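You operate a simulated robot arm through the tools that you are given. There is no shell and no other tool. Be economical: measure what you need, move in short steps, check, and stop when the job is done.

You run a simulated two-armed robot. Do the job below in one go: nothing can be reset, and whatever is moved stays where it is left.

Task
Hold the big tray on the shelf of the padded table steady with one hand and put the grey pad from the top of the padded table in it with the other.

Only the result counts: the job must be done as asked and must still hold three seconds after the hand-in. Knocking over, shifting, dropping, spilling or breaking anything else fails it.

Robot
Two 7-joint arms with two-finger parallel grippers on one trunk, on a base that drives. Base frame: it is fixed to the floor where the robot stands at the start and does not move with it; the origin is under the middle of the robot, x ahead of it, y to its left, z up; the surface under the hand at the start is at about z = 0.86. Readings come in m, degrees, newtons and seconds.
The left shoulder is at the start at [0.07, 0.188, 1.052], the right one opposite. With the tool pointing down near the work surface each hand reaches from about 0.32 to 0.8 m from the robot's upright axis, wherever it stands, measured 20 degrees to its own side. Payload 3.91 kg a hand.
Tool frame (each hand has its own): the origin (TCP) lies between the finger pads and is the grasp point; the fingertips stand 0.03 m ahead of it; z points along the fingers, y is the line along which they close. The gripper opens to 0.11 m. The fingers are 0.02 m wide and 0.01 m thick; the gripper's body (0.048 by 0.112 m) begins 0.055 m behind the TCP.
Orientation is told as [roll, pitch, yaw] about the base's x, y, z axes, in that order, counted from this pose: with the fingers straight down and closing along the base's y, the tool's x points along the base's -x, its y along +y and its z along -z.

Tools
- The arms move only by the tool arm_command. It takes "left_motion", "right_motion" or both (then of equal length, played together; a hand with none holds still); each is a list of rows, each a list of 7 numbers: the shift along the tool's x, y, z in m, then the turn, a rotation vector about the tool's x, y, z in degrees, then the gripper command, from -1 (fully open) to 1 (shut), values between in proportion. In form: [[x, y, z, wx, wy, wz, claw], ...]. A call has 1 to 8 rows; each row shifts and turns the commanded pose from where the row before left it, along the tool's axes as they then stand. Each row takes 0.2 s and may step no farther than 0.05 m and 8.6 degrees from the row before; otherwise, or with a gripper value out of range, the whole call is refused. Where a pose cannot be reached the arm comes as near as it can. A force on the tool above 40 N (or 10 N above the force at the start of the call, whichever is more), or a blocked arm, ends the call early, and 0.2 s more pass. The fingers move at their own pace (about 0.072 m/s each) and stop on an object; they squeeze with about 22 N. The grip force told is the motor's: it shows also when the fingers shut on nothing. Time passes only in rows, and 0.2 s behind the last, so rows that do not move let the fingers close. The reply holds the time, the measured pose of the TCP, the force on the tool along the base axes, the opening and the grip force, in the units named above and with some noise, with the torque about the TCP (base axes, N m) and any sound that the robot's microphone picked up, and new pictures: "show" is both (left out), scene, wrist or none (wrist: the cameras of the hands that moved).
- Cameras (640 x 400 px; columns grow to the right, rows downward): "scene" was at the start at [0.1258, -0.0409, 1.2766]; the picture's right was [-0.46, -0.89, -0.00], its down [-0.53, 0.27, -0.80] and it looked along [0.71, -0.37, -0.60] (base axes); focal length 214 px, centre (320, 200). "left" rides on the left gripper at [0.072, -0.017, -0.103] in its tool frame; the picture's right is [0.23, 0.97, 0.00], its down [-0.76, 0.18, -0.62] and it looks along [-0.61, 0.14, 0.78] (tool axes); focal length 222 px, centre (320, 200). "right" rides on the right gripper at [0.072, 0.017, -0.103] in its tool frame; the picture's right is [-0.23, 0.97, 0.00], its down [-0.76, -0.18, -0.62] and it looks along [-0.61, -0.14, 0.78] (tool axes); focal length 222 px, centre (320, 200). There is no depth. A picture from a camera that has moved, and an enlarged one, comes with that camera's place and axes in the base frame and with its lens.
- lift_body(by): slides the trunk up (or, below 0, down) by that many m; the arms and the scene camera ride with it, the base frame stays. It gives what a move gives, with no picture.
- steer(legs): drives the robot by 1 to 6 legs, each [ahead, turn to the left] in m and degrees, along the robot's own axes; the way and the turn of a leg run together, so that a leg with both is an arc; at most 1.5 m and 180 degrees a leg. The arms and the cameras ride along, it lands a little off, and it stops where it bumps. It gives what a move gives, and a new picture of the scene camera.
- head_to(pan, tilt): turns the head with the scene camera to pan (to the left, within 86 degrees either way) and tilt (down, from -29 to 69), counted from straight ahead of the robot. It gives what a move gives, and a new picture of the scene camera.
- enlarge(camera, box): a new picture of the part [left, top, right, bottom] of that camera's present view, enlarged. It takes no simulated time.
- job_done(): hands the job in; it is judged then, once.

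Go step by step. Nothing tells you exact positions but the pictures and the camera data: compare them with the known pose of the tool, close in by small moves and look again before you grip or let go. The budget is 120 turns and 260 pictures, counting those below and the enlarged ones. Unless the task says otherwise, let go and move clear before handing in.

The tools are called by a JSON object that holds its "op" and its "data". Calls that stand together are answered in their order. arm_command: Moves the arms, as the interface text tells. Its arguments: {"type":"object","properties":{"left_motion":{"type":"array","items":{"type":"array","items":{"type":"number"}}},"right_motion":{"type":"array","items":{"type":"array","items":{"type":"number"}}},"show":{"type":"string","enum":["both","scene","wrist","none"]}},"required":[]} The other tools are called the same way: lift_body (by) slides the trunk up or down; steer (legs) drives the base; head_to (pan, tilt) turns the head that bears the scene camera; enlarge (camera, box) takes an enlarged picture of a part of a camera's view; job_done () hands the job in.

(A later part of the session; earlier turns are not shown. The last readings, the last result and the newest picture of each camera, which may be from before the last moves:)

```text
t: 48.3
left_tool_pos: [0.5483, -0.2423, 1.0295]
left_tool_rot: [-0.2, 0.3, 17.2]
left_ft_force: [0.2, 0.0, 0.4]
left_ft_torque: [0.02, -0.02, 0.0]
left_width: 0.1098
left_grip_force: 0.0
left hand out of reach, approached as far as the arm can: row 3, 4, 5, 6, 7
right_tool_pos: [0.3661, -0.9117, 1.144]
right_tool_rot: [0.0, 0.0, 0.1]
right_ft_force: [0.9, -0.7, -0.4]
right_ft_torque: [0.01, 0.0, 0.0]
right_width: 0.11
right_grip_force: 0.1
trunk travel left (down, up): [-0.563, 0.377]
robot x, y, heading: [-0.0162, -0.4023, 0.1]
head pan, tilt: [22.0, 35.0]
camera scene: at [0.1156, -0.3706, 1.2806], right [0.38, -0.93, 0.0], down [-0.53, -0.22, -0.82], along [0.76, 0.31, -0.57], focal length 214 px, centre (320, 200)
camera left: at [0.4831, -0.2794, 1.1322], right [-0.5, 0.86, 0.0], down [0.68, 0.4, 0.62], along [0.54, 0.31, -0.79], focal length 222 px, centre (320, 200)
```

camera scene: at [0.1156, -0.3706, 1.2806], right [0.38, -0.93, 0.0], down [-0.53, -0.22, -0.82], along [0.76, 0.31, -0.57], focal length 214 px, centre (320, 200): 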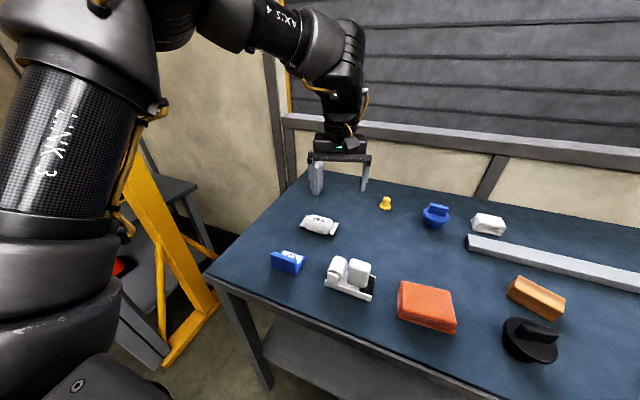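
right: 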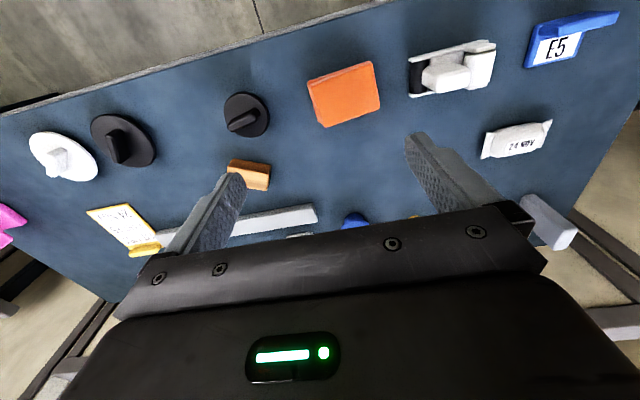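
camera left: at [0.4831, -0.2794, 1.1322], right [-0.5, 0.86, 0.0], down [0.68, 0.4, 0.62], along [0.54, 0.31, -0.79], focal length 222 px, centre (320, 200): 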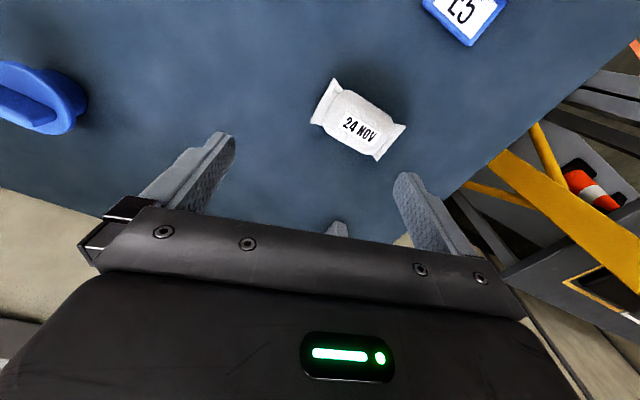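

The hand seems too high relative to the shoulder; I raise the trunk so it works lower relative to it, then reach out again.

{"op": "lift_body", "data": {"by": 0.15}}

{"op": "arm_command", "data": {"left_motion": [[0, 0, 0.04, 0, 0, 0, -1], [0, 0, 0.04, 0, 0, 0, -1], [0, 0, 0.03, 0, 0, 0, -1], [-0.042, 0.0155, 0, 0, 0, 0, -1], [-0.042, 0.0155, 0, 0, 0, 0, -1], [-0.042, 0.0155, 0, 0, 0, 0, -1], [0, 0, 0, 0, 0, 0, -1]]}}

```text
t: 50.1
left_tool_pos: [0.547, -0.2405, 1.1779]
left_tool_rot: [-0.2, 0.3, 17.1]
left_ft_force: [0.1, 0.7, 0.0]
left_ft_torque: [-0.03, 0.01, -0.06]
left_width: 0.1101
left_grip_force: 0.1
right_tool_pos: [0.3654, -0.9097, 1.2947]
right_tool_rot: [0.1, 0.0, 0.1]
right_ft_force: [-0.1, 0.2, -0.3]
right_ft_torque: [0.0, -0.03, 0.01]
right_width: 0.1102
right_grip_force: 0.1
trunk travel left (down, up): [-0.713, 0.227]
robot x, y, heading: [-0.0157, -0.4017, 0.2]
head pan, tilt: [22.0, 35.0]
```

```text
t: 51.7
left_tool_pos: [0.5726, -0.2255, 1.0642]
left_tool_rot: [-0.4, 0.2, 17.4]
left_ft_force: [-0.5, 0.3, -0.2]
left_ft_torque: [-0.04, -0.03, 0.01]
left_width: 0.1101
left_grip_force: 0.1
left hand out of reach, approached as far as the arm can: row 4, 5, 6
right_tool_pos: [0.3659, -0.9094, 1.2936]
right_tool_rot: [0.0, 0.1, 0.1]
right_ft_force: [0.3, -0.1, 0.3]
right_ft_torque: [0.03, 0.02, 0.01]
right_width: 0.1101
right_grip_force: 0.1
trunk travel left (down, up): [-0.713, 0.227]
robot x, y, heading: [-0.0137, -0.4029, -0.0]
head pan, tilt: [22.0, 35.0]
camera scene: at [0.1163, -0.3703, 1.4305], right [0.38, -0.93, 0.0], down [-0.53, -0.22, -0.82], along [0.76, 0.31, -0.57], focal length 214 px, centre (320, 200)
camera left: at [0.5076, -0.2647, 1.1685], right [-0.51, 0.86, 0.0], down [0.68, 0.4, 0.62], along [0.54, 0.31, -0.79], focal length 222 px, centre (320, 200)
```

scene: 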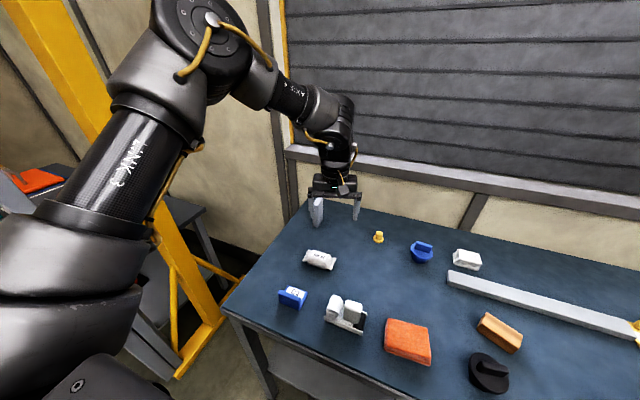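
left: 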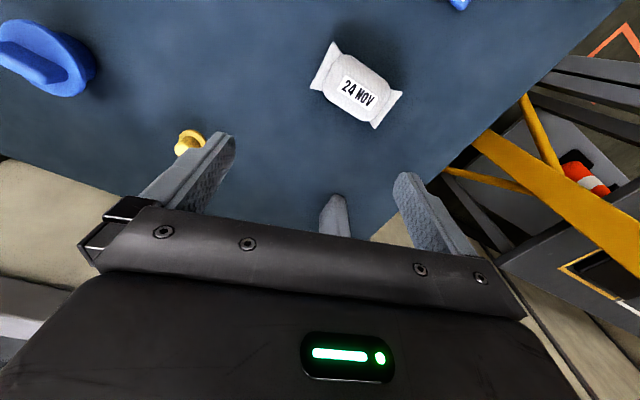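

Slightly better. I test whether more yaw lets it reach further out.

{"op": "arm_command", "data": {"left_motion": [[0, 0, 0, 0, 0, -8, -1], [0, 0, 0, 0, 0, -8, -1], [0, 0, 0, 0, 0, -8, -1], [-0.03, 0, 0, 0, 0, 0, -1], [-0.03, 0, 0, 0, 0, 0, -1], [0, 0, 0, 0, 0, 0, -1]], "show": "scene"}}

```text
t: 53.1
left_tool_pos: [0.6181, -0.1855, 1.0661]
left_tool_rot: [-0.1, 0.3, 41.0]
left_ft_force: [0.4, 0.1, 0.8]
left_ft_torque: [-0.01, -0.04, 0.0]
left_width: 0.1102
left_grip_force: 0.1
right_tool_pos: [0.3646, -0.9107, 1.2939]
right_tool_rot: [0.1, 0.0, 0.2]
right_ft_force: [-0.6, -0.5, 0.3]
right_ft_torque: [0.0, -0.04, -0.01]
right_width: 0.1101
right_grip_force: 0.0
trunk travel left (down, up): [-0.713, 0.227]
robot x, y, heading: [-0.0119, -0.3995, -0.0]
head pan, tilt: [22.0, 35.0]
camera scene: at [0.1151, -0.3711, 1.4306], right [0.38, -0.93, 0.0], down [-0.53, -0.22, -0.82], along [0.76, 0.31, -0.57], focal length 214 px, centre (320, 200)
```

scene: 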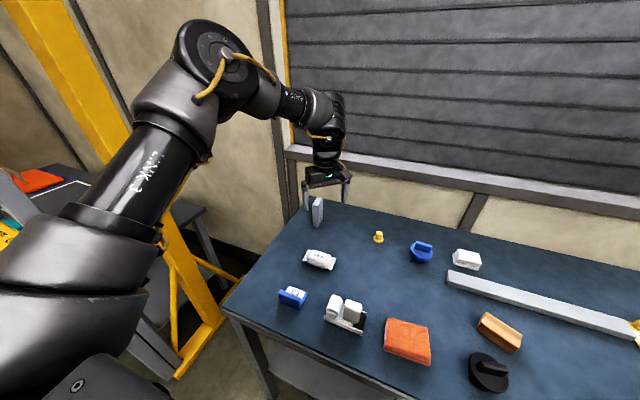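

Yaw is the constraint: the hand must not turn clockwise past its bearing. So it's better to stand with the left shoulder left of the pad; I'll shift the robot ~0.25 m to the left, backing off first.

{"op": "steer", "data": {"legs": [[-0.2, 0], [0, -40], [-0.39, 0], [0, 40], [0.4, 0]]}}

```text
t: 62.7
left_tool_pos: [0.5289, 0.0847, 1.0656]
left_tool_rot: [0.0, 0.3, 41.9]
left_ft_force: [0.5, 0.6, -0.1]
left_ft_torque: [0.01, -0.01, 0.01]
left_width: 0.11
left_grip_force: 0.0
right_tool_pos: [0.2863, -0.6434, 1.2938]
right_tool_rot: [-0.1, -0.1, 0.9]
right_ft_force: [-0.2, -0.2, 1.1]
right_ft_torque: [0.04, -0.02, -0.01]
right_width: 0.1099
right_grip_force: 0.0
trunk travel left (down, up): [-0.713, 0.227]
robot x, y, heading: [-0.0983, -0.1406, 1.1]
head pan, tilt: [22.0, 35.0]
camera scene: at [0.0292, -0.108, 1.4306], right [0.39, -0.92, 0.0], down [-0.53, -0.22, -0.82], along [0.75, 0.32, -0.57], focal length 214 px, centre (320, 200)
```

scene: 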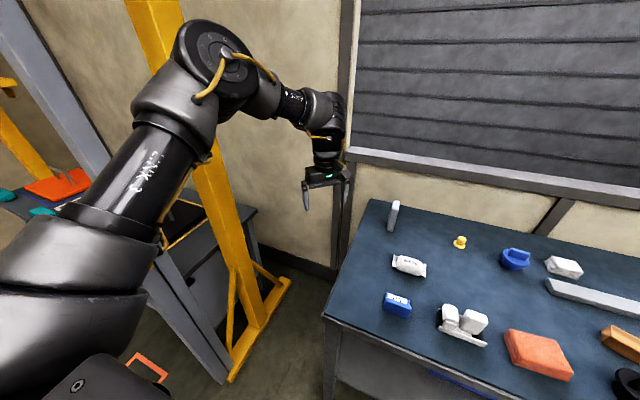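

Now I slide the left hand right over the pad line and turn the yaw towards 0.

{"op": "arm_command", "data": {"left_motion": [[0.0193, -0.0364, 0, 0, 0, 0, -1], [0.0193, -0.0364, 0, 0, 0, 0, -1], [0.0193, -0.0364, 0, 0, 0, 0, -1], [0.0193, -0.0364, 0, 0, 0, 0, -1], [0.0193, -0.0364, 0, 0, 0, 0, -1], [0, 0, 0, 0, 0, 8.5, -1], [0, 0, 0, 0, 0, 8.5, -1], [0, 0, 0, 0, 0, 8.5, -1]], "show": "none"}}

{"op": "arm_command", "data": {"left_motion": [[0, 0, 0, 0, 0, 8.5, -1], [0, 0, 0, 0, 0, 8.0, -1], [-0.04, 0, 0, 0, 0, 0, -1], [0, 0, 0, 0, 0, 0, -1]]}}

```text
t: 64.5
left_tool_pos: [0.5414, -0.1209, 1.0605]
left_tool_rot: [-0.5, 0.1, 16.3]
left_ft_force: [-0.6, 0.6, 1.1]
left_ft_torque: [0.03, -0.04, -0.03]
left_width: 0.1099
left_grip_force: 0.0
left hand out of reach, approached as far as the arm can: row 5, 8
right_tool_pos: [0.2864, -0.6438, 1.2943]
right_tool_rot: [0.0, -0.1, 0.9]
right_ft_force: [0.1, 0.4, -0.3]
right_ft_torque: [0.02, 0.0, 0.02]
right_width: 0.11
right_grip_force: 0.1
trunk travel left (down, up): [-0.713, 0.227]
robot x, y, heading: [-0.0986, -0.1438, 1.0]
head pan, tilt: [22.0, 35.0]
```

```text
t: 65.5
left_tool_pos: [0.4963, -0.1411, 1.0596]
left_tool_rot: [-0.5, 0.0, 0.1]
left_ft_force: [0.1, -0.3, -1.1]
left_ft_torque: [0.01, 0.0, -0.06]
left_width: 0.1097
left_grip_force: 0.1
left hand out of reach, approached as far as the arm can: row 1, 2, 3
right_tool_pos: [0.2868, -0.6438, 1.2947]
right_tool_rot: [0.0, 0.0, 0.8]
right_ft_force: [-0.4, 0.0, 0.0]
right_ft_torque: [-0.01, -0.01, -0.02]
right_width: 0.1099
right_grip_force: 0.1
trunk travel left (down, up): [-0.713, 0.227]
robot x, y, heading: [-0.1001, -0.1431, 0.9]
head pan, tilt: [22.0, 35.0]
camera scene: at [0.0302, -0.1076, 1.4305], right [0.39, -0.92, 0.0], down [-0.53, -0.22, -0.82], along [0.75, 0.32, -0.57], focal length 214 px, centre (320, 200)
camera left: at [0.4227, -0.1572, 1.1626], right [-0.23, 0.97, -0.01], down [0.76, 0.18, 0.62], along [0.61, 0.14, -0.78], focal length 222 px, centre (320, 200)
```

scene: 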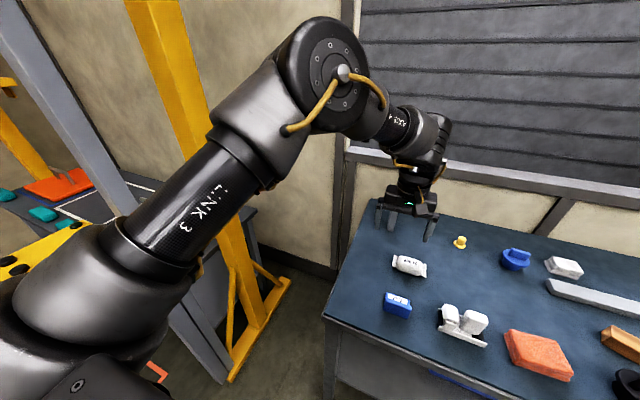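
left: 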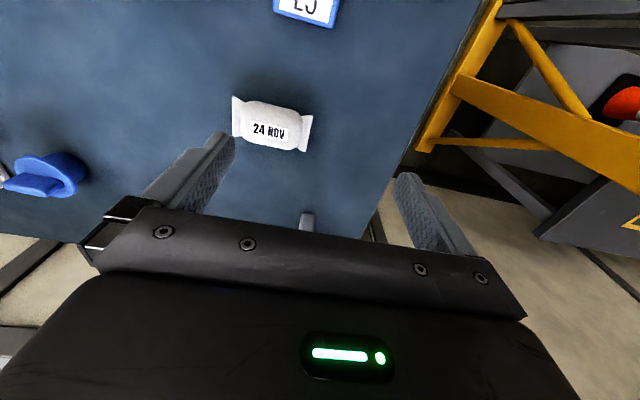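

The wrist's roll joint seems near its end at yaw 0; the gripper is symmetric, so I try turning it towards yaw 90–180 where the joint should be mid-range.

{"op": "arm_command", "data": {"left_motion": [[0, 0, 0, 0, 0, -8.5, -1], [0, 0, 0, 0, 0, -8.5, -1], [0, 0, 0, 0, 0, -8.5, -1], [0, 0, 0, 0, 0, -8.5, -1], [0, 0, 0, 0, 0, -8.5, -1], [0, 0, 0, 0, 0, -8.5, -1], [0, 0, 0, 0, 0, -8.5, -1], [0, 0, 0, 0, 0, -8.5, -1]], "show": "none"}}

{"op": "arm_command", "data": {"left_motion": [[0, 0, 0, 0, 0, -8.5, -1], [0, 0, 0, 0, 0, -8.5, -1], [0, 0, 0, 0, 0, -8.5, -1], [0, 0, 0, 0, 0, -8.5, -1], [0, 0, 0, 0, 0, -8.5, -1], [0, 0, 0, 0, 0, -8.5, -1], [0, 0, 0, 0, 0, -8.5, -1], [0, 0, 0, 0, 0, -8.5, -1]], "show": "both"}}

```text
t: 67.3
left_tool_pos: [0.4959, -0.1413, 1.058]
left_tool_rot: [0.0, 0.4, 68.1]
left_ft_force: [-0.7, 0.5, -0.5]
left_ft_torque: [0.0, 0.0, -0.03]
left_width: 0.1098
left_grip_force: 0.1
right_tool_pos: [0.287, -0.6437, 1.2948]
right_tool_rot: [0.0, 0.1, 0.9]
right_ft_force: [0.2, 0.8, 0.1]
right_ft_torque: [-0.02, 0.02, 0.0]
right_width: 0.1102
right_grip_force: 0.0
trunk travel left (down, up): [-0.713, 0.227]
robot x, y, heading: [-0.1031, -0.1379, 0.9]
head pan, tilt: [22.0, 35.0]
```

```text
t: 69.1
left_tool_pos: [0.4949, -0.1407, 1.0584]
left_tool_rot: [0.2, 0.1, 136.1]
left_ft_force: [0.5, -0.5, -0.4]
left_ft_torque: [-0.01, -0.01, 0.01]
left_width: 0.11
left_grip_force: 0.1
right_tool_pos: [0.2874, -0.6436, 1.2942]
right_tool_rot: [0.0, 0.0, 0.9]
right_ft_force: [0.1, 0.0, 0.1]
right_ft_torque: [0.01, 0.0, 0.0]
right_width: 0.1102
right_grip_force: 0.1
trunk travel left (down, up): [-0.713, 0.227]
robot x, y, heading: [-0.0986, -0.1413, 0.7]
head pan, tilt: [22.0, 35.0]
camera scene: at [0.0303, -0.1081, 1.4305], right [0.39, -0.92, 0.0], down [-0.53, -0.22, -0.82], along [0.75, 0.32, -0.57], focal length 214 px, centre (320, 200)
camera left: at [0.5585, -0.1798, 1.1605], right [-0.51, -0.86, 0.01], down [-0.67, 0.4, 0.62], along [-0.54, 0.31, -0.78], focal length 222 px, centre (320, 200)
```

scene: 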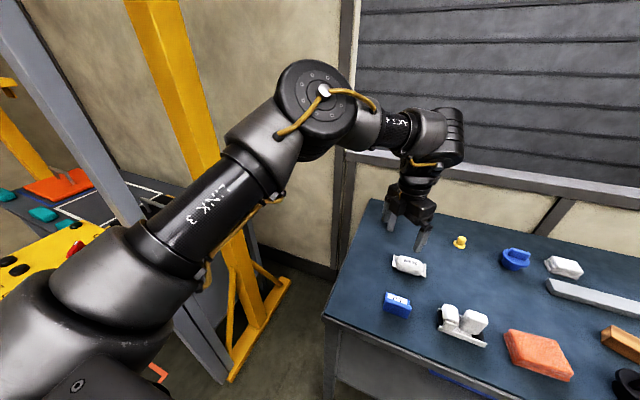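
left: 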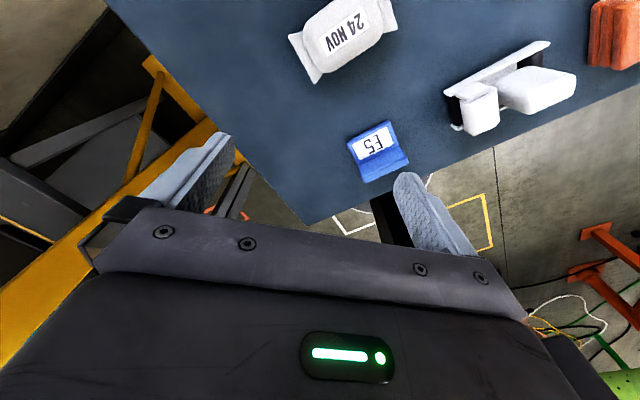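

Turning is free all the way. I finish to yaw ~180 and extend towards the pad.

{"op": "arm_command", "data": {"left_motion": [[0, 0, 0, 0, 0, -8.5, -1], [0, 0, 0, 0, 0, -8.5, -1], [0, 0, 0, 0, 0, -8.5, -1], [0, 0, 0, 0, 0, -8.5, -1], [0, 0, 0, 0, 0, -8.5, -1], [0.045, -0.008, 0, 0, 0, 0, -1], [0.045, -0.008, 0, 0, 0, 0, -1], [0.045, -0.008, 0, 0, 0, 0, -1]]}}

```text
t: 70.9
left_tool_pos: [0.5606, -0.1159, 1.0481]
left_tool_rot: [0.4, -0.2, 178.5]
left_ft_force: [0.7, 0.7, 0.7]
left_ft_torque: [0.02, 0.01, -0.02]
left_width: 0.1102
left_grip_force: 0.1
left hand out of reach, approached as far as the arm can: row 7, 8
right_tool_pos: [0.2879, -0.6417, 1.2945]
right_tool_rot: [-0.1, -0.1, 1.0]
right_ft_force: [-1.6, -0.3, 0.1]
right_ft_torque: [0.01, 0.02, 0.01]
right_width: 0.11
right_grip_force: 0.1
trunk travel left (down, up): [-0.713, 0.227]
robot x, y, heading: [-0.0986, -0.1446, 1.2]
head pan, tilt: [22.0, 35.0]
camera scene: at [0.0296, -0.106, 1.4306], right [0.39, -0.92, 0.0], down [-0.53, -0.23, -0.82], along [0.75, 0.32, -0.57], focal length 214 px, centre (320, 200)
camera left: at [0.633, -0.102, 1.1513], right [0.2, -0.98, 0.01], down [-0.76, -0.15, 0.63], along [-0.61, -0.13, -0.78], focal length 222 px, centre (320, 200)
```

scene: 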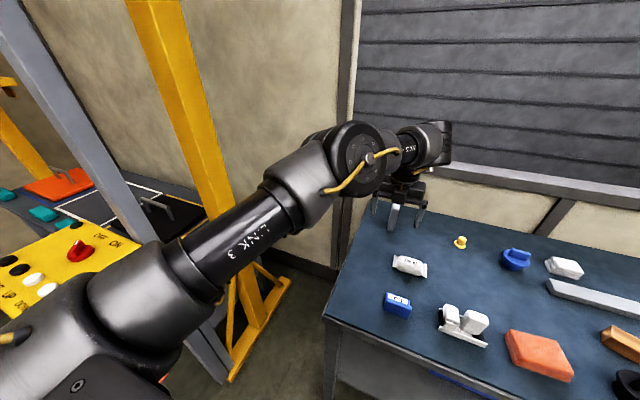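
left: 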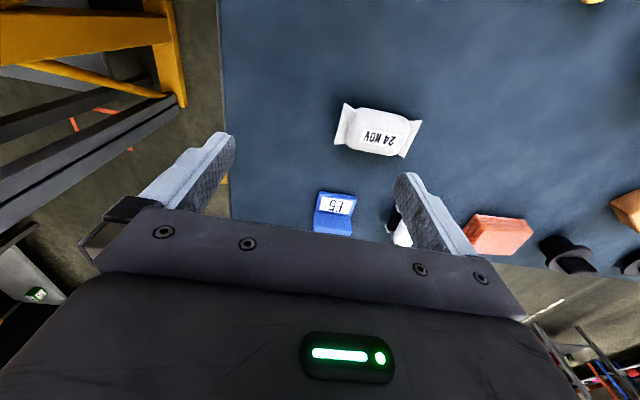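

Now the arm is genuinely stretched and the roll limit is gone. I tilt forward 30° (which brings the wrist back) and drive forward 0.08 m.

{"op": "arm_command", "data": {"left_motion": [[0, 0, 0, 0, 7.5, 0, -1], [0, 0, 0, 0, 7.5, 0, -1], [0, 0, 0, 0, 7.5, 0, -1], [0, 0, 0, 0, 7.5, 0, -1], [0, 0, 0, 0, 0, 0, -1]], "show": "none"}}

{"op": "steer", "data": {"legs": [[0.08, 0]]}}

{"op": "arm_command", "data": {"left_motion": [[0, 0, 0, 0, 0, 0, -1]], "show": "wrist"}}

```text
t: 72.1
left_tool_pos: [0.564, -0.12, 1.047]
left_tool_rot: [0.5, 29.9, 178.8]
left_ft_force: [0.0, 0.0, 0.2]
left_ft_torque: [0.03, -0.02, -0.03]
left_width: 0.11
left_grip_force: 0.1
right_tool_pos: [0.2875, -0.6438, 1.2939]
right_tool_rot: [0.2, 0.0, 1.0]
right_ft_force: [0.4, 0.5, 0.2]
right_ft_torque: [0.02, 0.0, 0.01]
right_width: 0.1103
right_grip_force: 0.1
trunk travel left (down, up): [-0.713, 0.227]
robot x, y, heading: [-0.0984, -0.1396, 1.1]
head pan, tilt: [22.0, 35.0]
```

```text
t: 73.1
left_tool_pos: [0.6344, -0.1187, 1.0555]
left_tool_rot: [0.4, 30.5, 178.7]
left_ft_force: [-1.1, 0.1, 0.0]
left_ft_torque: [0.04, -0.05, -0.01]
left_width: 0.1101
left_grip_force: 0.0
right_tool_pos: [0.3549, -0.6423, 1.2992]
right_tool_rot: [0.0, -0.6, 1.0]
right_ft_force: [-1.5, 0.0, 0.0]
right_ft_torque: [-0.02, -0.09, -0.01]
right_width: 0.1099
right_grip_force: 0.0
trunk travel left (down, up): [-0.713, 0.227]
robot x, y, heading: [-0.0185, -0.1411, 1.0]
head pan, tilt: [22.0, 35.0]
camera scene: at [0.097, -0.1063, 1.4319], right [0.39, -0.92, 0.0], down [-0.52, -0.22, -0.82], along [0.76, 0.32, -0.57], focal length 214 px, centre (320, 200)
```

scene: 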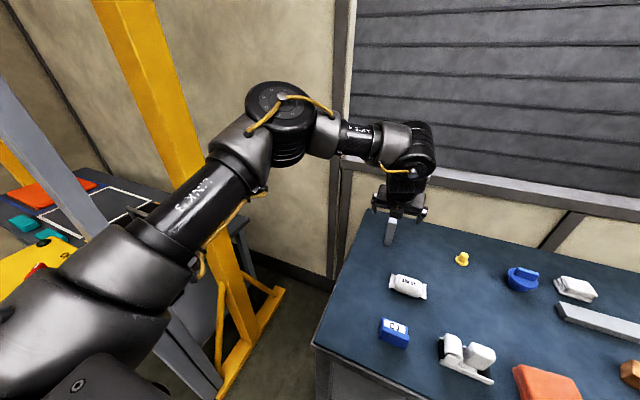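

```text
t: 73.5
left_tool_pos: [0.6434, -0.1184, 1.0488]
left_tool_rot: [0.4, 29.9, 178.7]
left_ft_force: [0.4, -0.3, 0.1]
left_ft_torque: [-0.01, -0.04, 0.0]
left_width: 0.1097
left_grip_force: 0.1
right_tool_pos: [0.3667, -0.6419, 1.295]
right_tool_rot: [0.1, -0.2, 0.9]
right_ft_force: [0.7, 0.2, 0.0]
right_ft_torque: [0.03, -0.03, -0.01]
right_width: 0.1099
right_grip_force: 0.1
trunk travel left (down, up): [-0.713, 0.227]
robot x, y, heading: [-0.0225, -0.1361, 0.9]
head pan, tilt: [22.0, 35.0]
camera left: at [0.654, -0.1026, 1.1739], right [0.17, -0.98, 0.12], down [-0.98, -0.15, 0.16], along [-0.14, -0.14, -0.98], focal length 222 px, centre (320, 200)
```

left: 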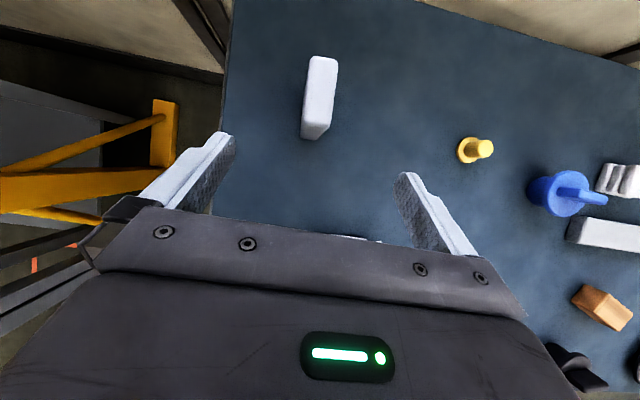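

The pad lies exactly ahead along the tool axis: centre ≈ (0.72, −0.117), top ≈ 0.964. I advance 0.135 m along the tool axis with open fingers.

{"op": "arm_command", "data": {"left_motion": [[0, 0, 0.034, 0, 0, 0, -1], [0, 0, 0.034, 0, 0, 0, -1], [0, 0, 0.034, 0, 0, 0, -1], [0.003, 0, 0.033, 0, 0, 0, -1], [0, 0, 0, 0, 0, 0, -1]]}}

```text
t: 74.7
left_tool_pos: [0.7141, -0.1195, 0.9331]
left_tool_rot: [0.3, 30.0, 178.7]
left_ft_force: [0.6, -0.1, 0.2]
left_ft_torque: [-0.03, -0.02, -0.03]
left_width: 0.1103
left_grip_force: 0.0
right_tool_pos: [0.3654, -0.6413, 1.2966]
right_tool_rot: [0.1, -0.2, 1.1]
right_ft_force: [-0.4, -0.2, -0.4]
right_ft_torque: [0.03, -0.03, 0.04]
right_width: 0.1099
right_grip_force: 0.1
trunk travel left (down, up): [-0.713, 0.227]
robot x, y, heading: [-0.0211, -0.1392, 1.0]
head pan, tilt: [22.0, 35.0]
camera scene: at [0.1079, -0.1061, 1.4307], right [0.39, -0.92, 0.0], down [-0.53, -0.22, -0.82], along [0.75, 0.32, -0.57], focal length 214 px, centre (320, 200)
camera left: at [0.7245, -0.1042, 1.059], right [0.17, -0.98, 0.12], down [-0.98, -0.15, 0.16], along [-0.14, -0.14, -0.98], focal length 222 px, centre (320, 200)
```

scene: 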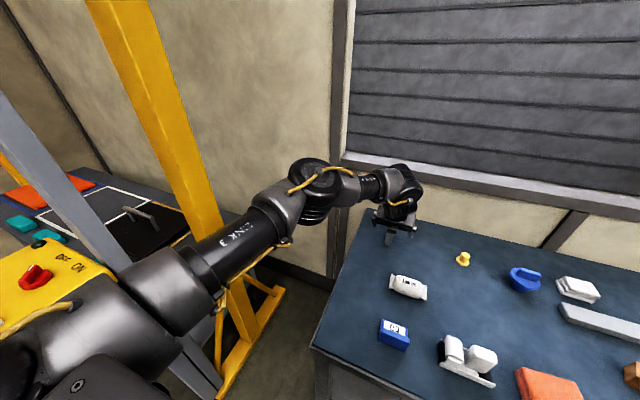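
left: 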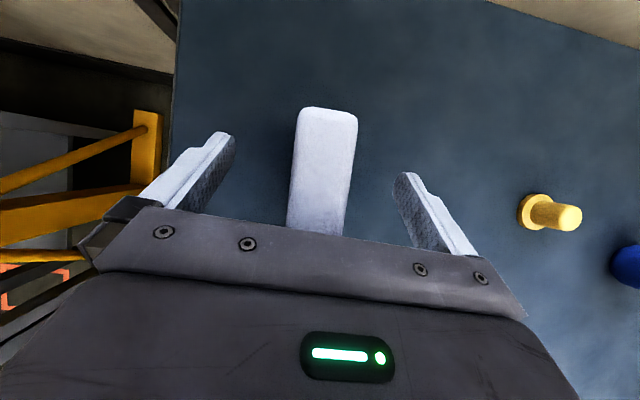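

The pad is between the fingers. Closing.

{"op": "arm_command", "data": {"left_motion": [[0, 0, 0, 0, 0, 0, 1], [0, 0, 0, 0, 0, 0, 1], [0, 0, 0, 0, 0, 0, 1], [0, 0, 0, 0, 0, 0, 1], [0, 0, 0, 0, 0, 0, 1]], "show": "wrist"}}

```text
t: 75.9
left_tool_pos: [0.7138, -0.1216, 0.934]
left_tool_rot: [0.4, 30.0, 178.7]
left_ft_force: [-1.2, 0.8, 1.3]
left_ft_torque: [0.08, -0.03, 0.02]
left_width: 0.0259
left_grip_force: 22.9
right_tool_pos: [0.3659, -0.6416, 1.294]
right_tool_rot: [0.0, 0.0, 1.0]
right_ft_force: [0.6, 0.1, 0.2]
right_ft_torque: [-0.03, 0.04, -0.03]
right_width: 0.1101
right_grip_force: 0.1
trunk travel left (down, up): [-0.713, 0.227]
robot x, y, heading: [-0.0221, -0.1414, 1.1]
head pan, tilt: [22.0, 35.0]
camera left: at [0.725, -0.1042, 1.059], right [0.17, -0.98, 0.12], down [-0.98, -0.15, 0.16], along [-0.14, -0.14, -0.98], focal length 222 px, centre (320, 200)
```

left: 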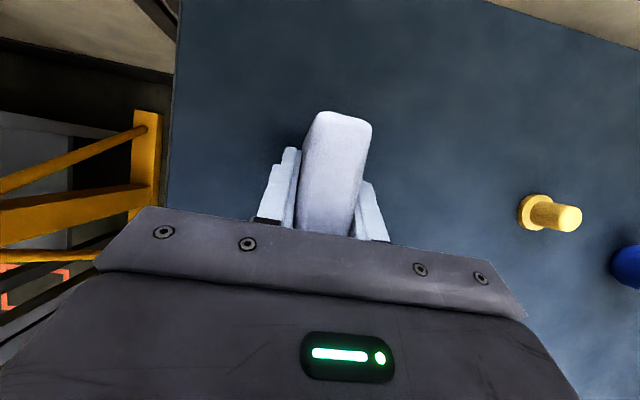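

Gripped. Lift 0.12 m straight up.

{"op": "arm_command", "data": {"left_motion": [[0.02, 0, -0.035, 0, 0, 0, 1], [0.02, 0, -0.035, 0, 0, 0, 1], [0.02, 0, -0.035, 0, 0, 0, 1], [0, 0, 0, 0, 0, 0, 1]]}}

```text
t: 76.9
left_tool_pos: [0.712, -0.1167, 1.0514]
left_tool_rot: [0.4, 29.9, 178.7]
left_ft_force: [0.4, -0.7, -1.2]
left_ft_torque: [-0.02, -0.02, 0.01]
left_width: 0.0257
left_grip_force: 22.1
right_tool_pos: [0.3666, -0.6418, 1.2948]
right_tool_rot: [0.0, -0.1, 1.0]
right_ft_force: [0.0, -0.3, 0.6]
right_ft_torque: [0.0, 0.03, -0.01]
right_width: 0.1102
right_grip_force: 0.1
trunk travel left (down, up): [-0.713, 0.227]
robot x, y, heading: [-0.0212, -0.1408, 1.0]
head pan, tilt: [22.0, 35.0]
camera scene: at [0.1096, -0.1064, 1.4305], right [0.39, -0.92, 0.0], down [-0.53, -0.22, -0.82], along [0.75, 0.32, -0.57], focal length 214 px, centre (320, 200)
camera left: at [0.7232, -0.1012, 1.1773], right [0.17, -0.98, 0.12], down [-0.98, -0.15, 0.16], along [-0.14, -0.14, -0.98], focal length 222 px, centre (320, 200)
```

scene: 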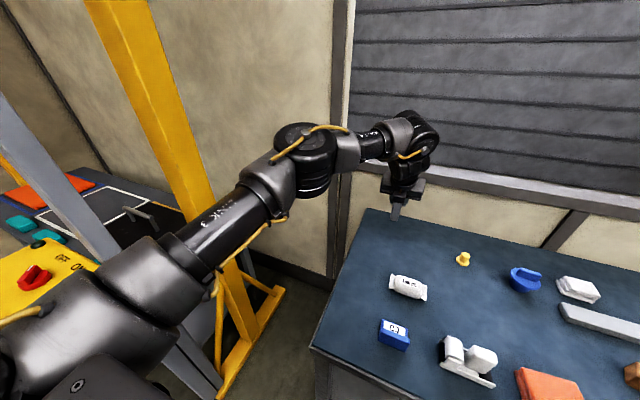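
left: 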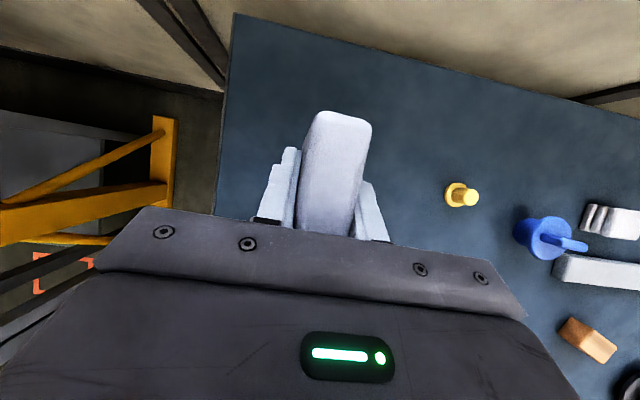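

Pad held, bottom near z 0.98. I back off, shift right to about y −0.6 and stop with the hands in front of the table.

{"op": "steer", "data": {"legs": [[-0.55, 0], [0, -60], [0.52, 0], [0, 59], [-0.25, 0]]}}

{"op": "arm_command", "data": {"right_motion": [[0, 0, 0, 0, 0, 8.5, -1], [0, 0, 0, 0, 0, 8.5, -1], [0, 0, 0, 0, 0, 8.5, -1], [0, 0, 0, 0, 0, 8.5, -1], [0, 0, 0, 0, 0, 8.5, -1], [0, 0, 0, 0, 0, 8.5, -1], [0, 0, 0, 0, 0, 8.5, -1], [0, 0, 0, 0, 0, 8.5, -1]], "show": "none"}}

{"op": "arm_command", "data": {"right_motion": [[0, 0, 0, 0, 0, 8.5, -1], [0, 0, 0, 0, 0, 8.5, -1], [0, 0, 0, 0, 0, 8.5, -1], [0, 0, 0, 0, 0, 8.5, -1], [0, 0, 0, 0, 0, 8.5, -1], [0, 0, 0, 0, 0, 8.5, -1], [0, 0, 0, 0, 0, 8.5, -1], [0, 0, 0, 0, 0, 8.5, -1]], "show": "none"}}

{"op": "arm_command", "data": {"right_motion": [[0, 0, 0, 0, 0, 8.5, -1], [0, 0, 0, 0, 0, 8.5, -1], [0, 0, 0, 0, 0, 8.5, -1], [0, 0, 0, 0, 0, 8.5, -1], [0, 0, 0, 0, 0, 8.5, -1], [0, 0, 0, 0, 0, 0, -1]], "show": "scene"}}

```text
t: 89.4
left_tool_pos: [0.1579, -0.604, 1.0504]
left_tool_rot: [0.4, 30.0, 175.4]
left_ft_force: [0.1, -0.3, 0.6]
left_ft_torque: [-0.01, 0.01, -0.03]
left_width: 0.0001
left_grip_force: 22.4
right_tool_pos: [-0.2165, -1.1079, 1.2944]
right_tool_rot: [0.0, -0.1, -2.3]
right_ft_force: [0.5, 0.0, 0.4]
right_ft_torque: [0.03, -0.02, -0.01]
right_width: 0.11
right_grip_force: 0.1
trunk travel left (down, up): [-0.713, 0.227]
robot x, y, heading: [-0.576, -0.583, -2.2]
head pan, tilt: [22.0, 35.0]
camera scene: at [-0.443, -0.5592, 1.4304], right [0.34, -0.94, 0.0], down [-0.54, -0.19, -0.82], along [0.77, 0.28, -0.57], focal length 214 px, centre (320, 200)
```

scene: 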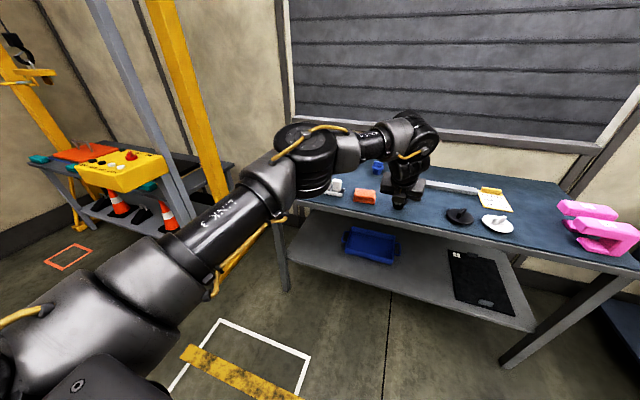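

```text
t: 91.2
left_tool_pos: [0.157, -0.6051, 1.0525]
left_tool_rot: [0.4, 29.9, 175.5]
left_ft_force: [-0.7, 0.3, -0.2]
left_ft_torque: [0.02, 0.04, 0.03]
left_width: 0.0
left_grip_force: 21.7
right_tool_pos: [-0.2179, -1.1091, 1.2944]
right_tool_rot: [0.2, 0.1, -70.4]
right_ft_force: [0.4, 0.7, -0.3]
right_ft_torque: [-0.01, 0.01, -0.02]
right_width: 0.1102
right_grip_force: 0.2
trunk travel left (down, up): [-0.713, 0.227]
robot x, y, heading: [-0.5748, -0.5851, -2.2]
head pan, tilt: [22.0, 35.0]
```

```text
t: 93.0
left_tool_pos: [0.1585, -0.606, 1.0517]
left_tool_rot: [0.4, 29.9, 175.4]
left_ft_force: [0.0, -0.4, 0.6]
left_ft_torque: [0.02, 0.02, 0.03]
left_width: 0.0001
left_grip_force: 21.6
right_tool_pos: [-0.1889, -1.3246, 1.2502]
right_tool_rot: [0.1, -3.2, -131.7]
right_ft_force: [76.8, -20.2, -168.2]
right_ft_torque: [-8.34, 20.2, -6.27]
right_width: 0.11
right_grip_force: 0.1
right hand out of reach, approached as far as the arm can: row 1, 2, 3, 4, 5, 6, 7, 8
trunk travel left (down, up): [-0.713, 0.227]
robot x, y, heading: [-0.5749, -0.5871, -2.3]
head pan, tilt: [22.0, 35.0]
stopped in row 8 (right hand): the force on the tool passed its limit at 420 N (the readings are from after the stop); the commanded pose is now the measured one
```

```text
t: 93.3
left_tool_pos: [0.1575, -0.6024, 1.0522]
left_tool_rot: [0.5, 30.1, 175.4]
left_ft_force: [-0.2, -0.5, -0.3]
left_ft_torque: [-0.01, 0.0, 0.0]
left_width: 0.0
left_grip_force: 22.7
right_tool_pos: [-0.1941, -1.3249, 1.2549]
right_tool_rot: [0.2, -5.0, -132.4]
right_ft_force: [21.3, -19.7, -61.4]
right_ft_torque: [-1.73, 6.63, -2.72]
right_width: 0.1098
right_grip_force: 0.1
right hand out of reach, approached as far as the arm can: row 1
trunk travel left (down, up): [-0.713, 0.227]
robot x, y, heading: [-0.5761, -0.5901, -2.3]
head pan, tilt: [22.0, 35.0]
stopped in row 1 (right hand): the force on the tool passed its limit at 287 N (the readings are from after the stop); the commanded pose is now the measured one
camera scene: at [-0.4446, -0.5575, 1.4306], right [0.34, -0.94, 0.0], down [-0.54, -0.2, -0.82], along [0.77, 0.28, -0.57], focal length 214 px, centre (320, 200)
```

scene: 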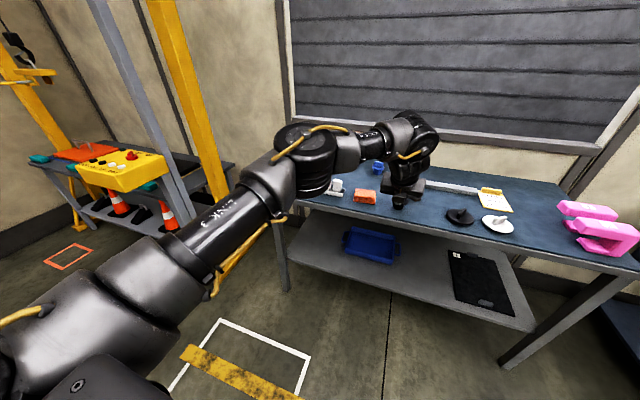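

The left fingers are shut on nothing: the pad slipped out during the drive, and the right arm ran into itself. I stop and look for the pad.

{"op": "head_to", "data": {"pan": 0, "tilt": 55}}

{"op": "head_to", "data": {"pan": 60, "tilt": 45}}

{"op": "head_to", "data": {"pan": -40, "tilt": 45}}

```text
t: 94.1
left_tool_pos: [0.1571, -0.605, 1.0515]
left_tool_rot: [0.3, 29.9, 175.5]
left_ft_force: [-0.6, -0.7, 0.4]
left_ft_torque: [0.01, 0.01, -0.01]
left_width: 0.0003
left_grip_force: 21.9
right_tool_pos: [-0.1936, -1.3266, 1.2513]
right_tool_rot: [0.0, -4.8, -132.3]
right_ft_force: [39.3, -21.2, -92.7]
right_ft_torque: [-3.68, 11.01, -3.98]
right_width: 0.1102
right_grip_force: 0.0
trunk travel left (down, up): [-0.713, 0.227]
robot x, y, heading: [-0.5764, -0.586, -2.0]
head pan, tilt: [0.0, 55.0]
camera scene: at [-0.4546, -0.5922, 1.4023], right [-0.04, -1.0, 0.0], down [-0.82, 0.03, -0.57], along [0.57, -0.02, -0.82], focal length 214 px, centre (320, 200)
```

scene: 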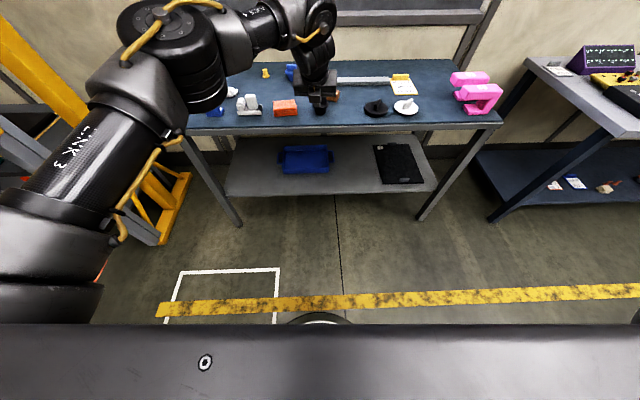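

```text
t: 95.4
left_tool_pos: [0.1575, -0.602, 1.052]
left_tool_rot: [0.4, 29.9, 175.5]
left_ft_force: [1.3, 0.9, -0.5]
left_ft_torque: [-0.03, -0.01, 0.01]
left_width: 0.0
left_grip_force: 22.0
right_tool_pos: [-0.1946, -1.3265, 1.2533]
right_tool_rot: [0.0, -4.9, -132.2]
right_ft_force: [37.6, -18.9, -94.3]
right_ft_torque: [-4.01, 10.96, -3.86]
right_width: 0.1102
right_grip_force: 0.0
trunk travel left (down, up): [-0.713, 0.227]
robot x, y, heading: [-0.5737, -0.587, -2.0]
head pan, tilt: [60.0, 45.0]
camera scene: at [-0.4834, -0.5203, 1.4157], right [0.85, -0.53, 0.0], down [-0.38, -0.6, -0.71], along [0.38, 0.6, -0.71], focal length 214 px, centre (320, 200)
```

scene: 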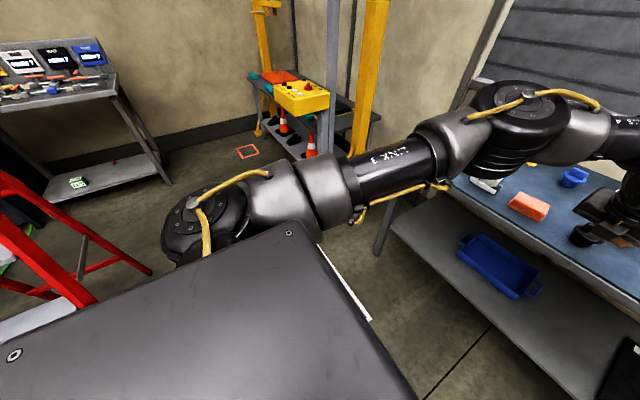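

```text
t: 97.2
left_tool_pos: [0.1576, -0.6028, 1.0526]
left_tool_rot: [0.4, 29.9, 175.4]
left_ft_force: [-0.4, -0.9, 0.3]
left_ft_torque: [0.02, -0.02, 0.01]
left_width: 0.0
left_grip_force: 21.3
right_tool_pos: [-0.193, -1.3261, 1.2521]
right_tool_rot: [0.0, -4.9, -132.2]
right_ft_force: [37.1, -19.1, -96.3]
right_ft_torque: [-4.07, 10.92, -3.79]
right_width: 0.11
right_grip_force: 0.1
trunk travel left (down, up): [-0.713, 0.227]
robot x, y, heading: [-0.5774, -0.5857, -2.0]
head pan, tilt: [-40.0, 45.0]
camera scene: at [-0.4665, -0.6437, 1.4157], right [-0.67, -0.74, 0.0], down [-0.52, 0.47, -0.71], along [0.52, -0.47, -0.71], focal length 214 px, centre (320, 200)
```

scene: 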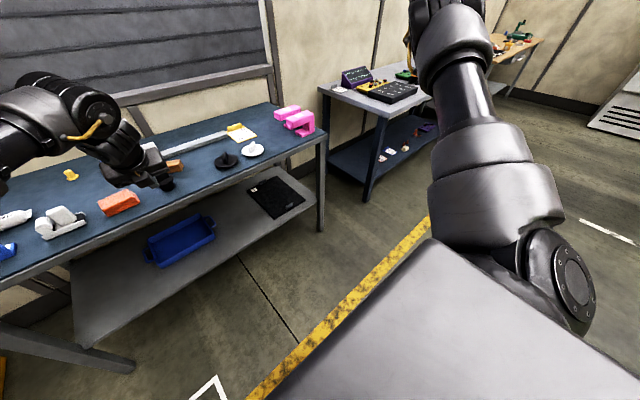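

The pad isn't visible yet; the left end of the table is hidden by the arm. First I unload the right arm by turning it back.

{"op": "arm_command", "data": {"right_motion": [[0, 0, 0, 0, 0, -8, -1], [0, 0, 0, 0, 0, -8, -1], [0, 0, 0, 0, 0, -8, -1], [0, 0, 0, 0, 0, -8, -1], [0, 0, 0, 0, 0, 0, -1]], "show": "both"}}

{"op": "head_to", "data": {"pan": -86, "tilt": 40}}

```text
t: 97.5
left_tool_pos: [0.1571, -0.6038, 1.0512]
left_tool_rot: [0.4, 29.8, 175.4]
left_ft_force: [-0.8, -1.1, -0.2]
left_ft_torque: [0.03, -0.02, 0.01]
left_width: 0.0002
left_grip_force: 22.6
right_tool_pos: [-0.1919, -1.3271, 1.2522]
right_tool_rot: [-0.1, -4.6, -131.6]
right_ft_force: [-2.8, -4.0, -17.3]
right_ft_torque: [-0.61, 0.72, -0.12]
right_width: 0.1099
right_grip_force: 0.0
trunk travel left (down, up): [-0.713, 0.227]
robot x, y, heading: [-0.5749, -0.5837, -2.1]
head pan, tilt: [-40.0, 45.0]
stopped in row 1 (right hand): the force on the tool passed its limit at 131 N (the readings are from after the stop); the commanded pose is now the measured one
camera scene: at [-0.4667, -0.6436, 1.4157], right [-0.67, -0.74, 0.0], down [-0.52, 0.48, -0.71], along [0.52, -0.47, -0.71], focal length 214 px, centre (320, 200)
camera right: at [-0.1267, -1.2771, 1.3503], right [0.58, -0.82, 0.02], down [-0.6, -0.41, 0.68], along [-0.55, -0.41, -0.73], focal length 222 px, centre (320, 200)
```

scene: 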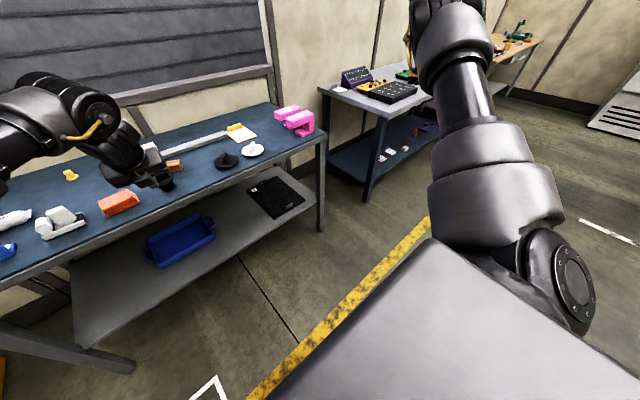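
right: 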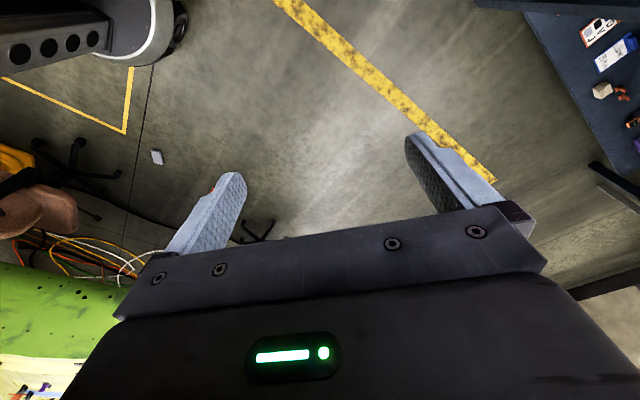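

```text
t: 98.6
left_tool_pos: [0.1582, -0.6043, 1.0518]
left_tool_rot: [0.4, 29.9, 175.4]
left_ft_force: [-0.8, -0.2, 0.1]
left_ft_torque: [-0.01, 0.0, -0.02]
left_width: 0.0
left_grip_force: 21.5
right_tool_pos: [-0.1921, -1.3264, 1.253]
right_tool_rot: [0.0, -4.5, -131.6]
right_ft_force: [7.0, -4.4, -21.1]
right_ft_torque: [-0.89, 2.28, -0.8]
right_width: 0.11
right_grip_force: 0.1
trunk travel left (down, up): [-0.713, 0.227]
robot x, y, heading: [-0.5794, -0.587, -2.1]
head pan, tilt: [-85.9, 40.0]
camera scene: at [-0.524, -0.674, 1.4229], right [-1.0, -0.03, 0.0], down [-0.02, 0.64, -0.77], along [0.03, -0.77, -0.64], focal length 214 px, centre (320, 200)
```

scene: 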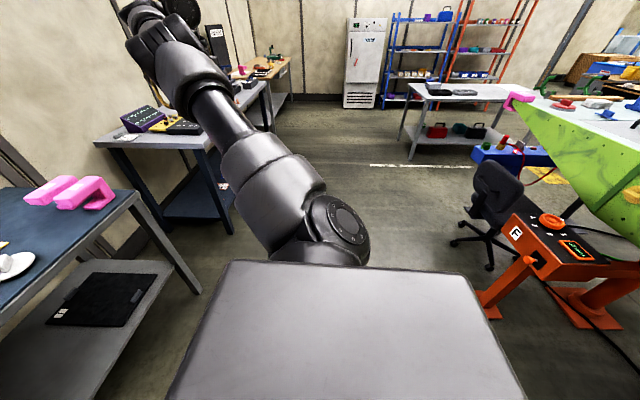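

A small grey-white rectangle is on the floor in the right wrist view; I zoom on it.

{"op": "enlarge", "data": {"camera": "right", "box": [110, 125, 206, 185]}}

{"op": "enlarge", "data": {"camera": "left", "box": [0, 0, 640, 400]}}

```text
6.67 times, centred on (158, 155) of right
camera zoom: at [-0.1264, -1.277, 1.3505], right [0.58, -0.82, 0.02], down [-0.6, -0.41, 0.68], along [-0.55, -0.4, -0.73], focal length 1481 px, centre (1400, 500)
```

zoom: 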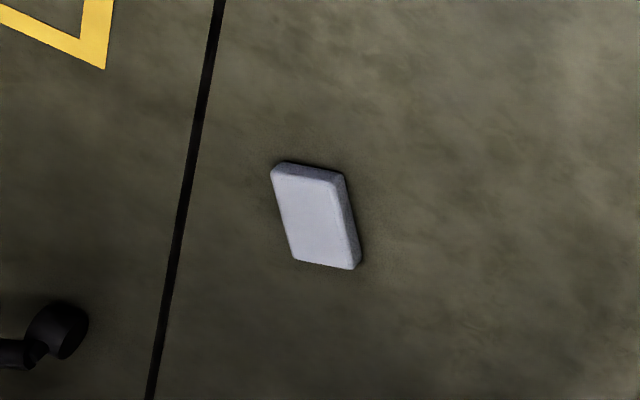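

```text
1.00 times, centred on (320, 200) of left (not enlarged: the box is as wide or as high as the picture)
camera zoom: at [0.1691, -0.5888, 1.1773], right [0.12, -0.99, 0.12], down [-0.98, -0.1, 0.16], along [-0.15, -0.14, -0.98], focal length 222 px, centre (320, 200)
```

zoom: 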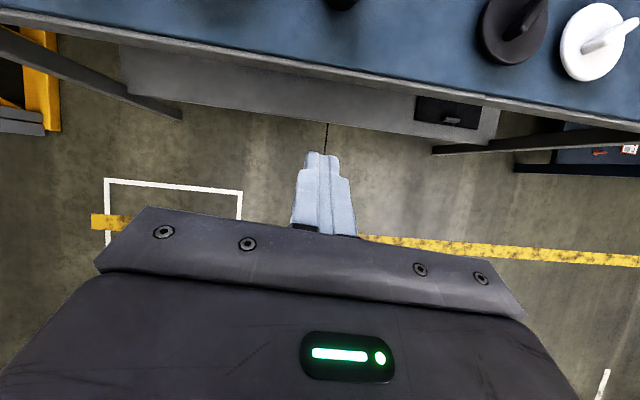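

That's the pad, lying flat on the floor at about (−1.45, −0.86) – recoverable. First I free the right arm gently: down a little and turn back.

{"op": "arm_command", "data": {"right_motion": [[0, 0, 0.02, 0, 0, 0, -1], [0, 0, 0.02, 0, 0, 0, -1]], "show": "none"}}

{"op": "arm_command", "data": {"right_motion": [[0, 0, 0, 0, 0, -5, -1], [0, 0, 0, 0, 0, -5, -1], [0, 0, 0, 0, 0, -5, -1]], "show": "wrist"}}

```text
t: 99.2
left_tool_pos: [0.1574, -0.6033, 1.0521]
left_tool_rot: [0.4, 30.0, 175.3]
left_ft_force: [0.0, 0.2, -0.2]
left_ft_torque: [0.01, -0.02, 0.03]
left_width: 0.0
left_grip_force: 21.7
right_tool_pos: [-0.1927, -1.3255, 1.2528]
right_tool_rot: [0.0, -4.6, -131.5]
right_ft_force: [10.5, -4.4, -19.2]
right_ft_torque: [-0.75, 2.51, -0.99]
right_width: 0.1103
right_grip_force: 0.0
right hand out of reach, approached as far as the arm can: row 1, 2
trunk travel left (down, up): [-0.713, 0.227]
robot x, y, heading: [-0.576, -0.5872, -2.2]
head pan, tilt: [-85.9, 40.0]
```

```text
t: 100.0
left_tool_pos: [0.1572, -0.603, 1.0521]
left_tool_rot: [0.5, 29.8, 175.4]
left_ft_force: [0.3, -0.1, 0.1]
left_ft_torque: [0.01, -0.03, -0.01]
left_width: 0.0001
left_grip_force: 21.8
right_tool_pos: [-0.1924, -1.3245, 1.2528]
right_tool_rot: [-1.2, -4.4, -116.5]
right_ft_force: [-0.8, 0.4, 0.2]
right_ft_torque: [0.01, -0.02, 0.02]
right_width: 0.11
right_grip_force: 0.2
trunk travel left (down, up): [-0.713, 0.227]
robot x, y, heading: [-0.5751, -0.5868, -2.2]
head pan, tilt: [-85.9, 40.0]
camera right: at [-0.1401, -1.2627, 1.3503], right [0.77, -0.64, 0.0], down [-0.46, -0.56, 0.68], along [-0.44, -0.52, -0.73], focal length 222 px, centre (320, 200)
```

right: 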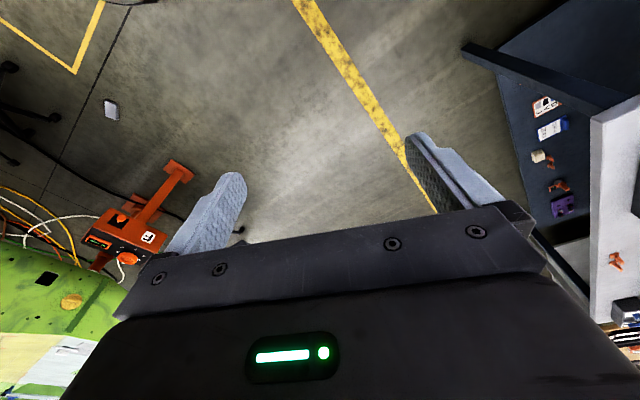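

Free again. Turn the right hand back further, and open the left gripper.

{"op": "arm_command", "data": {"right_motion": [[0, 0, 0, 0, 0, -8.5, -1], [0, 0, 0, 0, 0, -8.5, -1], [0, 0, 0, 0, 0, -8.5, -1], [0, 0, 0, 0, 0, -8.5, -1], [0, 0, 0, 0, 0, -8.5, -1], [0, 0, 0, 0, 0, -8.5, -1], [0, 0, 0, 0, 0, -8.5, -1], [0, 0, 0, 0, 0, -8.5, -1]], "left_motion": [[0, 0, 0, 0, 0, 0, -1], [0, 0, 0, 0, 0, 0, -1], [0, 0, 0, 0, 0, 0, -1], [0, 0, 0, 0, 0, 0, -1], [0, 0, 0, 0, 0, 0, -1], [0, 0, 0, 0, 0, 0, -1], [0, 0, 0, 0, 0, 0, -1], [0, 0, 0, 0, 0, 0, -1]], "show": "none"}}

{"op": "arm_command", "data": {"right_motion": [[0, 0, 0, 0, 0, -8.5, -1], [0, 0, 0, 0, 0, -8.5, -1], [0, 0, 0, 0, 0, -8.5, -1], [0, 0, 0, 0, 0, -8.5, -1], [0, 0, 0, 0, 0, -8.5, -1], [0, 0.04, 0, 0, 0, 0, -1], [0, 0.04, 0, 0, 0, 0, -1], [0, 0.04, 0, 0, 0, 0, -1]], "show": "scene"}}

```text
t: 101.8
left_tool_pos: [0.1582, -0.6039, 1.0513]
left_tool_rot: [0.3, 29.8, 175.4]
left_ft_force: [0.1, 0.3, -0.4]
left_ft_torque: [0.01, -0.02, 0.01]
left_width: 0.1099
left_grip_force: 0.1
right_tool_pos: [-0.193, -1.3263, 1.2523]
right_tool_rot: [-4.5, -0.6, -48.3]
right_ft_force: [-0.2, -0.2, 0.1]
right_ft_torque: [-0.01, 0.02, 0.01]
right_width: 0.11
right_grip_force: 0.0
trunk travel left (down, up): [-0.713, 0.227]
robot x, y, heading: [-0.5788, -0.5873, -2.2]
head pan, tilt: [-85.9, 40.0]
```

```text
t: 103.6
left_tool_pos: [0.1581, -0.6045, 1.0509]
left_tool_rot: [0.5, 29.9, 175.3]
left_ft_force: [-0.4, 1.0, -0.4]
left_ft_torque: [-0.01, -0.04, -0.01]
left_width: 0.1101
left_grip_force: 0.1
right_tool_pos: [-0.1779, -1.2075, 1.2459]
right_tool_rot: [-3.8, 2.8, -6.2]
right_ft_force: [-0.3, 0.1, -0.2]
right_ft_torque: [0.0, -0.03, 0.01]
right_width: 0.1099
right_grip_force: 0.0
trunk travel left (down, up): [-0.713, 0.227]
robot x, y, heading: [-0.5753, -0.5878, -2.1]
head pan, tilt: [-85.9, 40.0]
camera scene: at [-0.5234, -0.6737, 1.4229], right [-1.0, -0.03, 0.0], down [-0.02, 0.64, -0.77], along [0.02, -0.77, -0.64], focal length 214 px, centre (320, 200)
```

scene: 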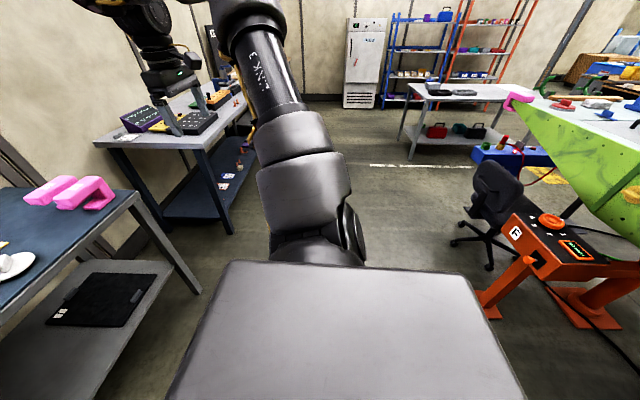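

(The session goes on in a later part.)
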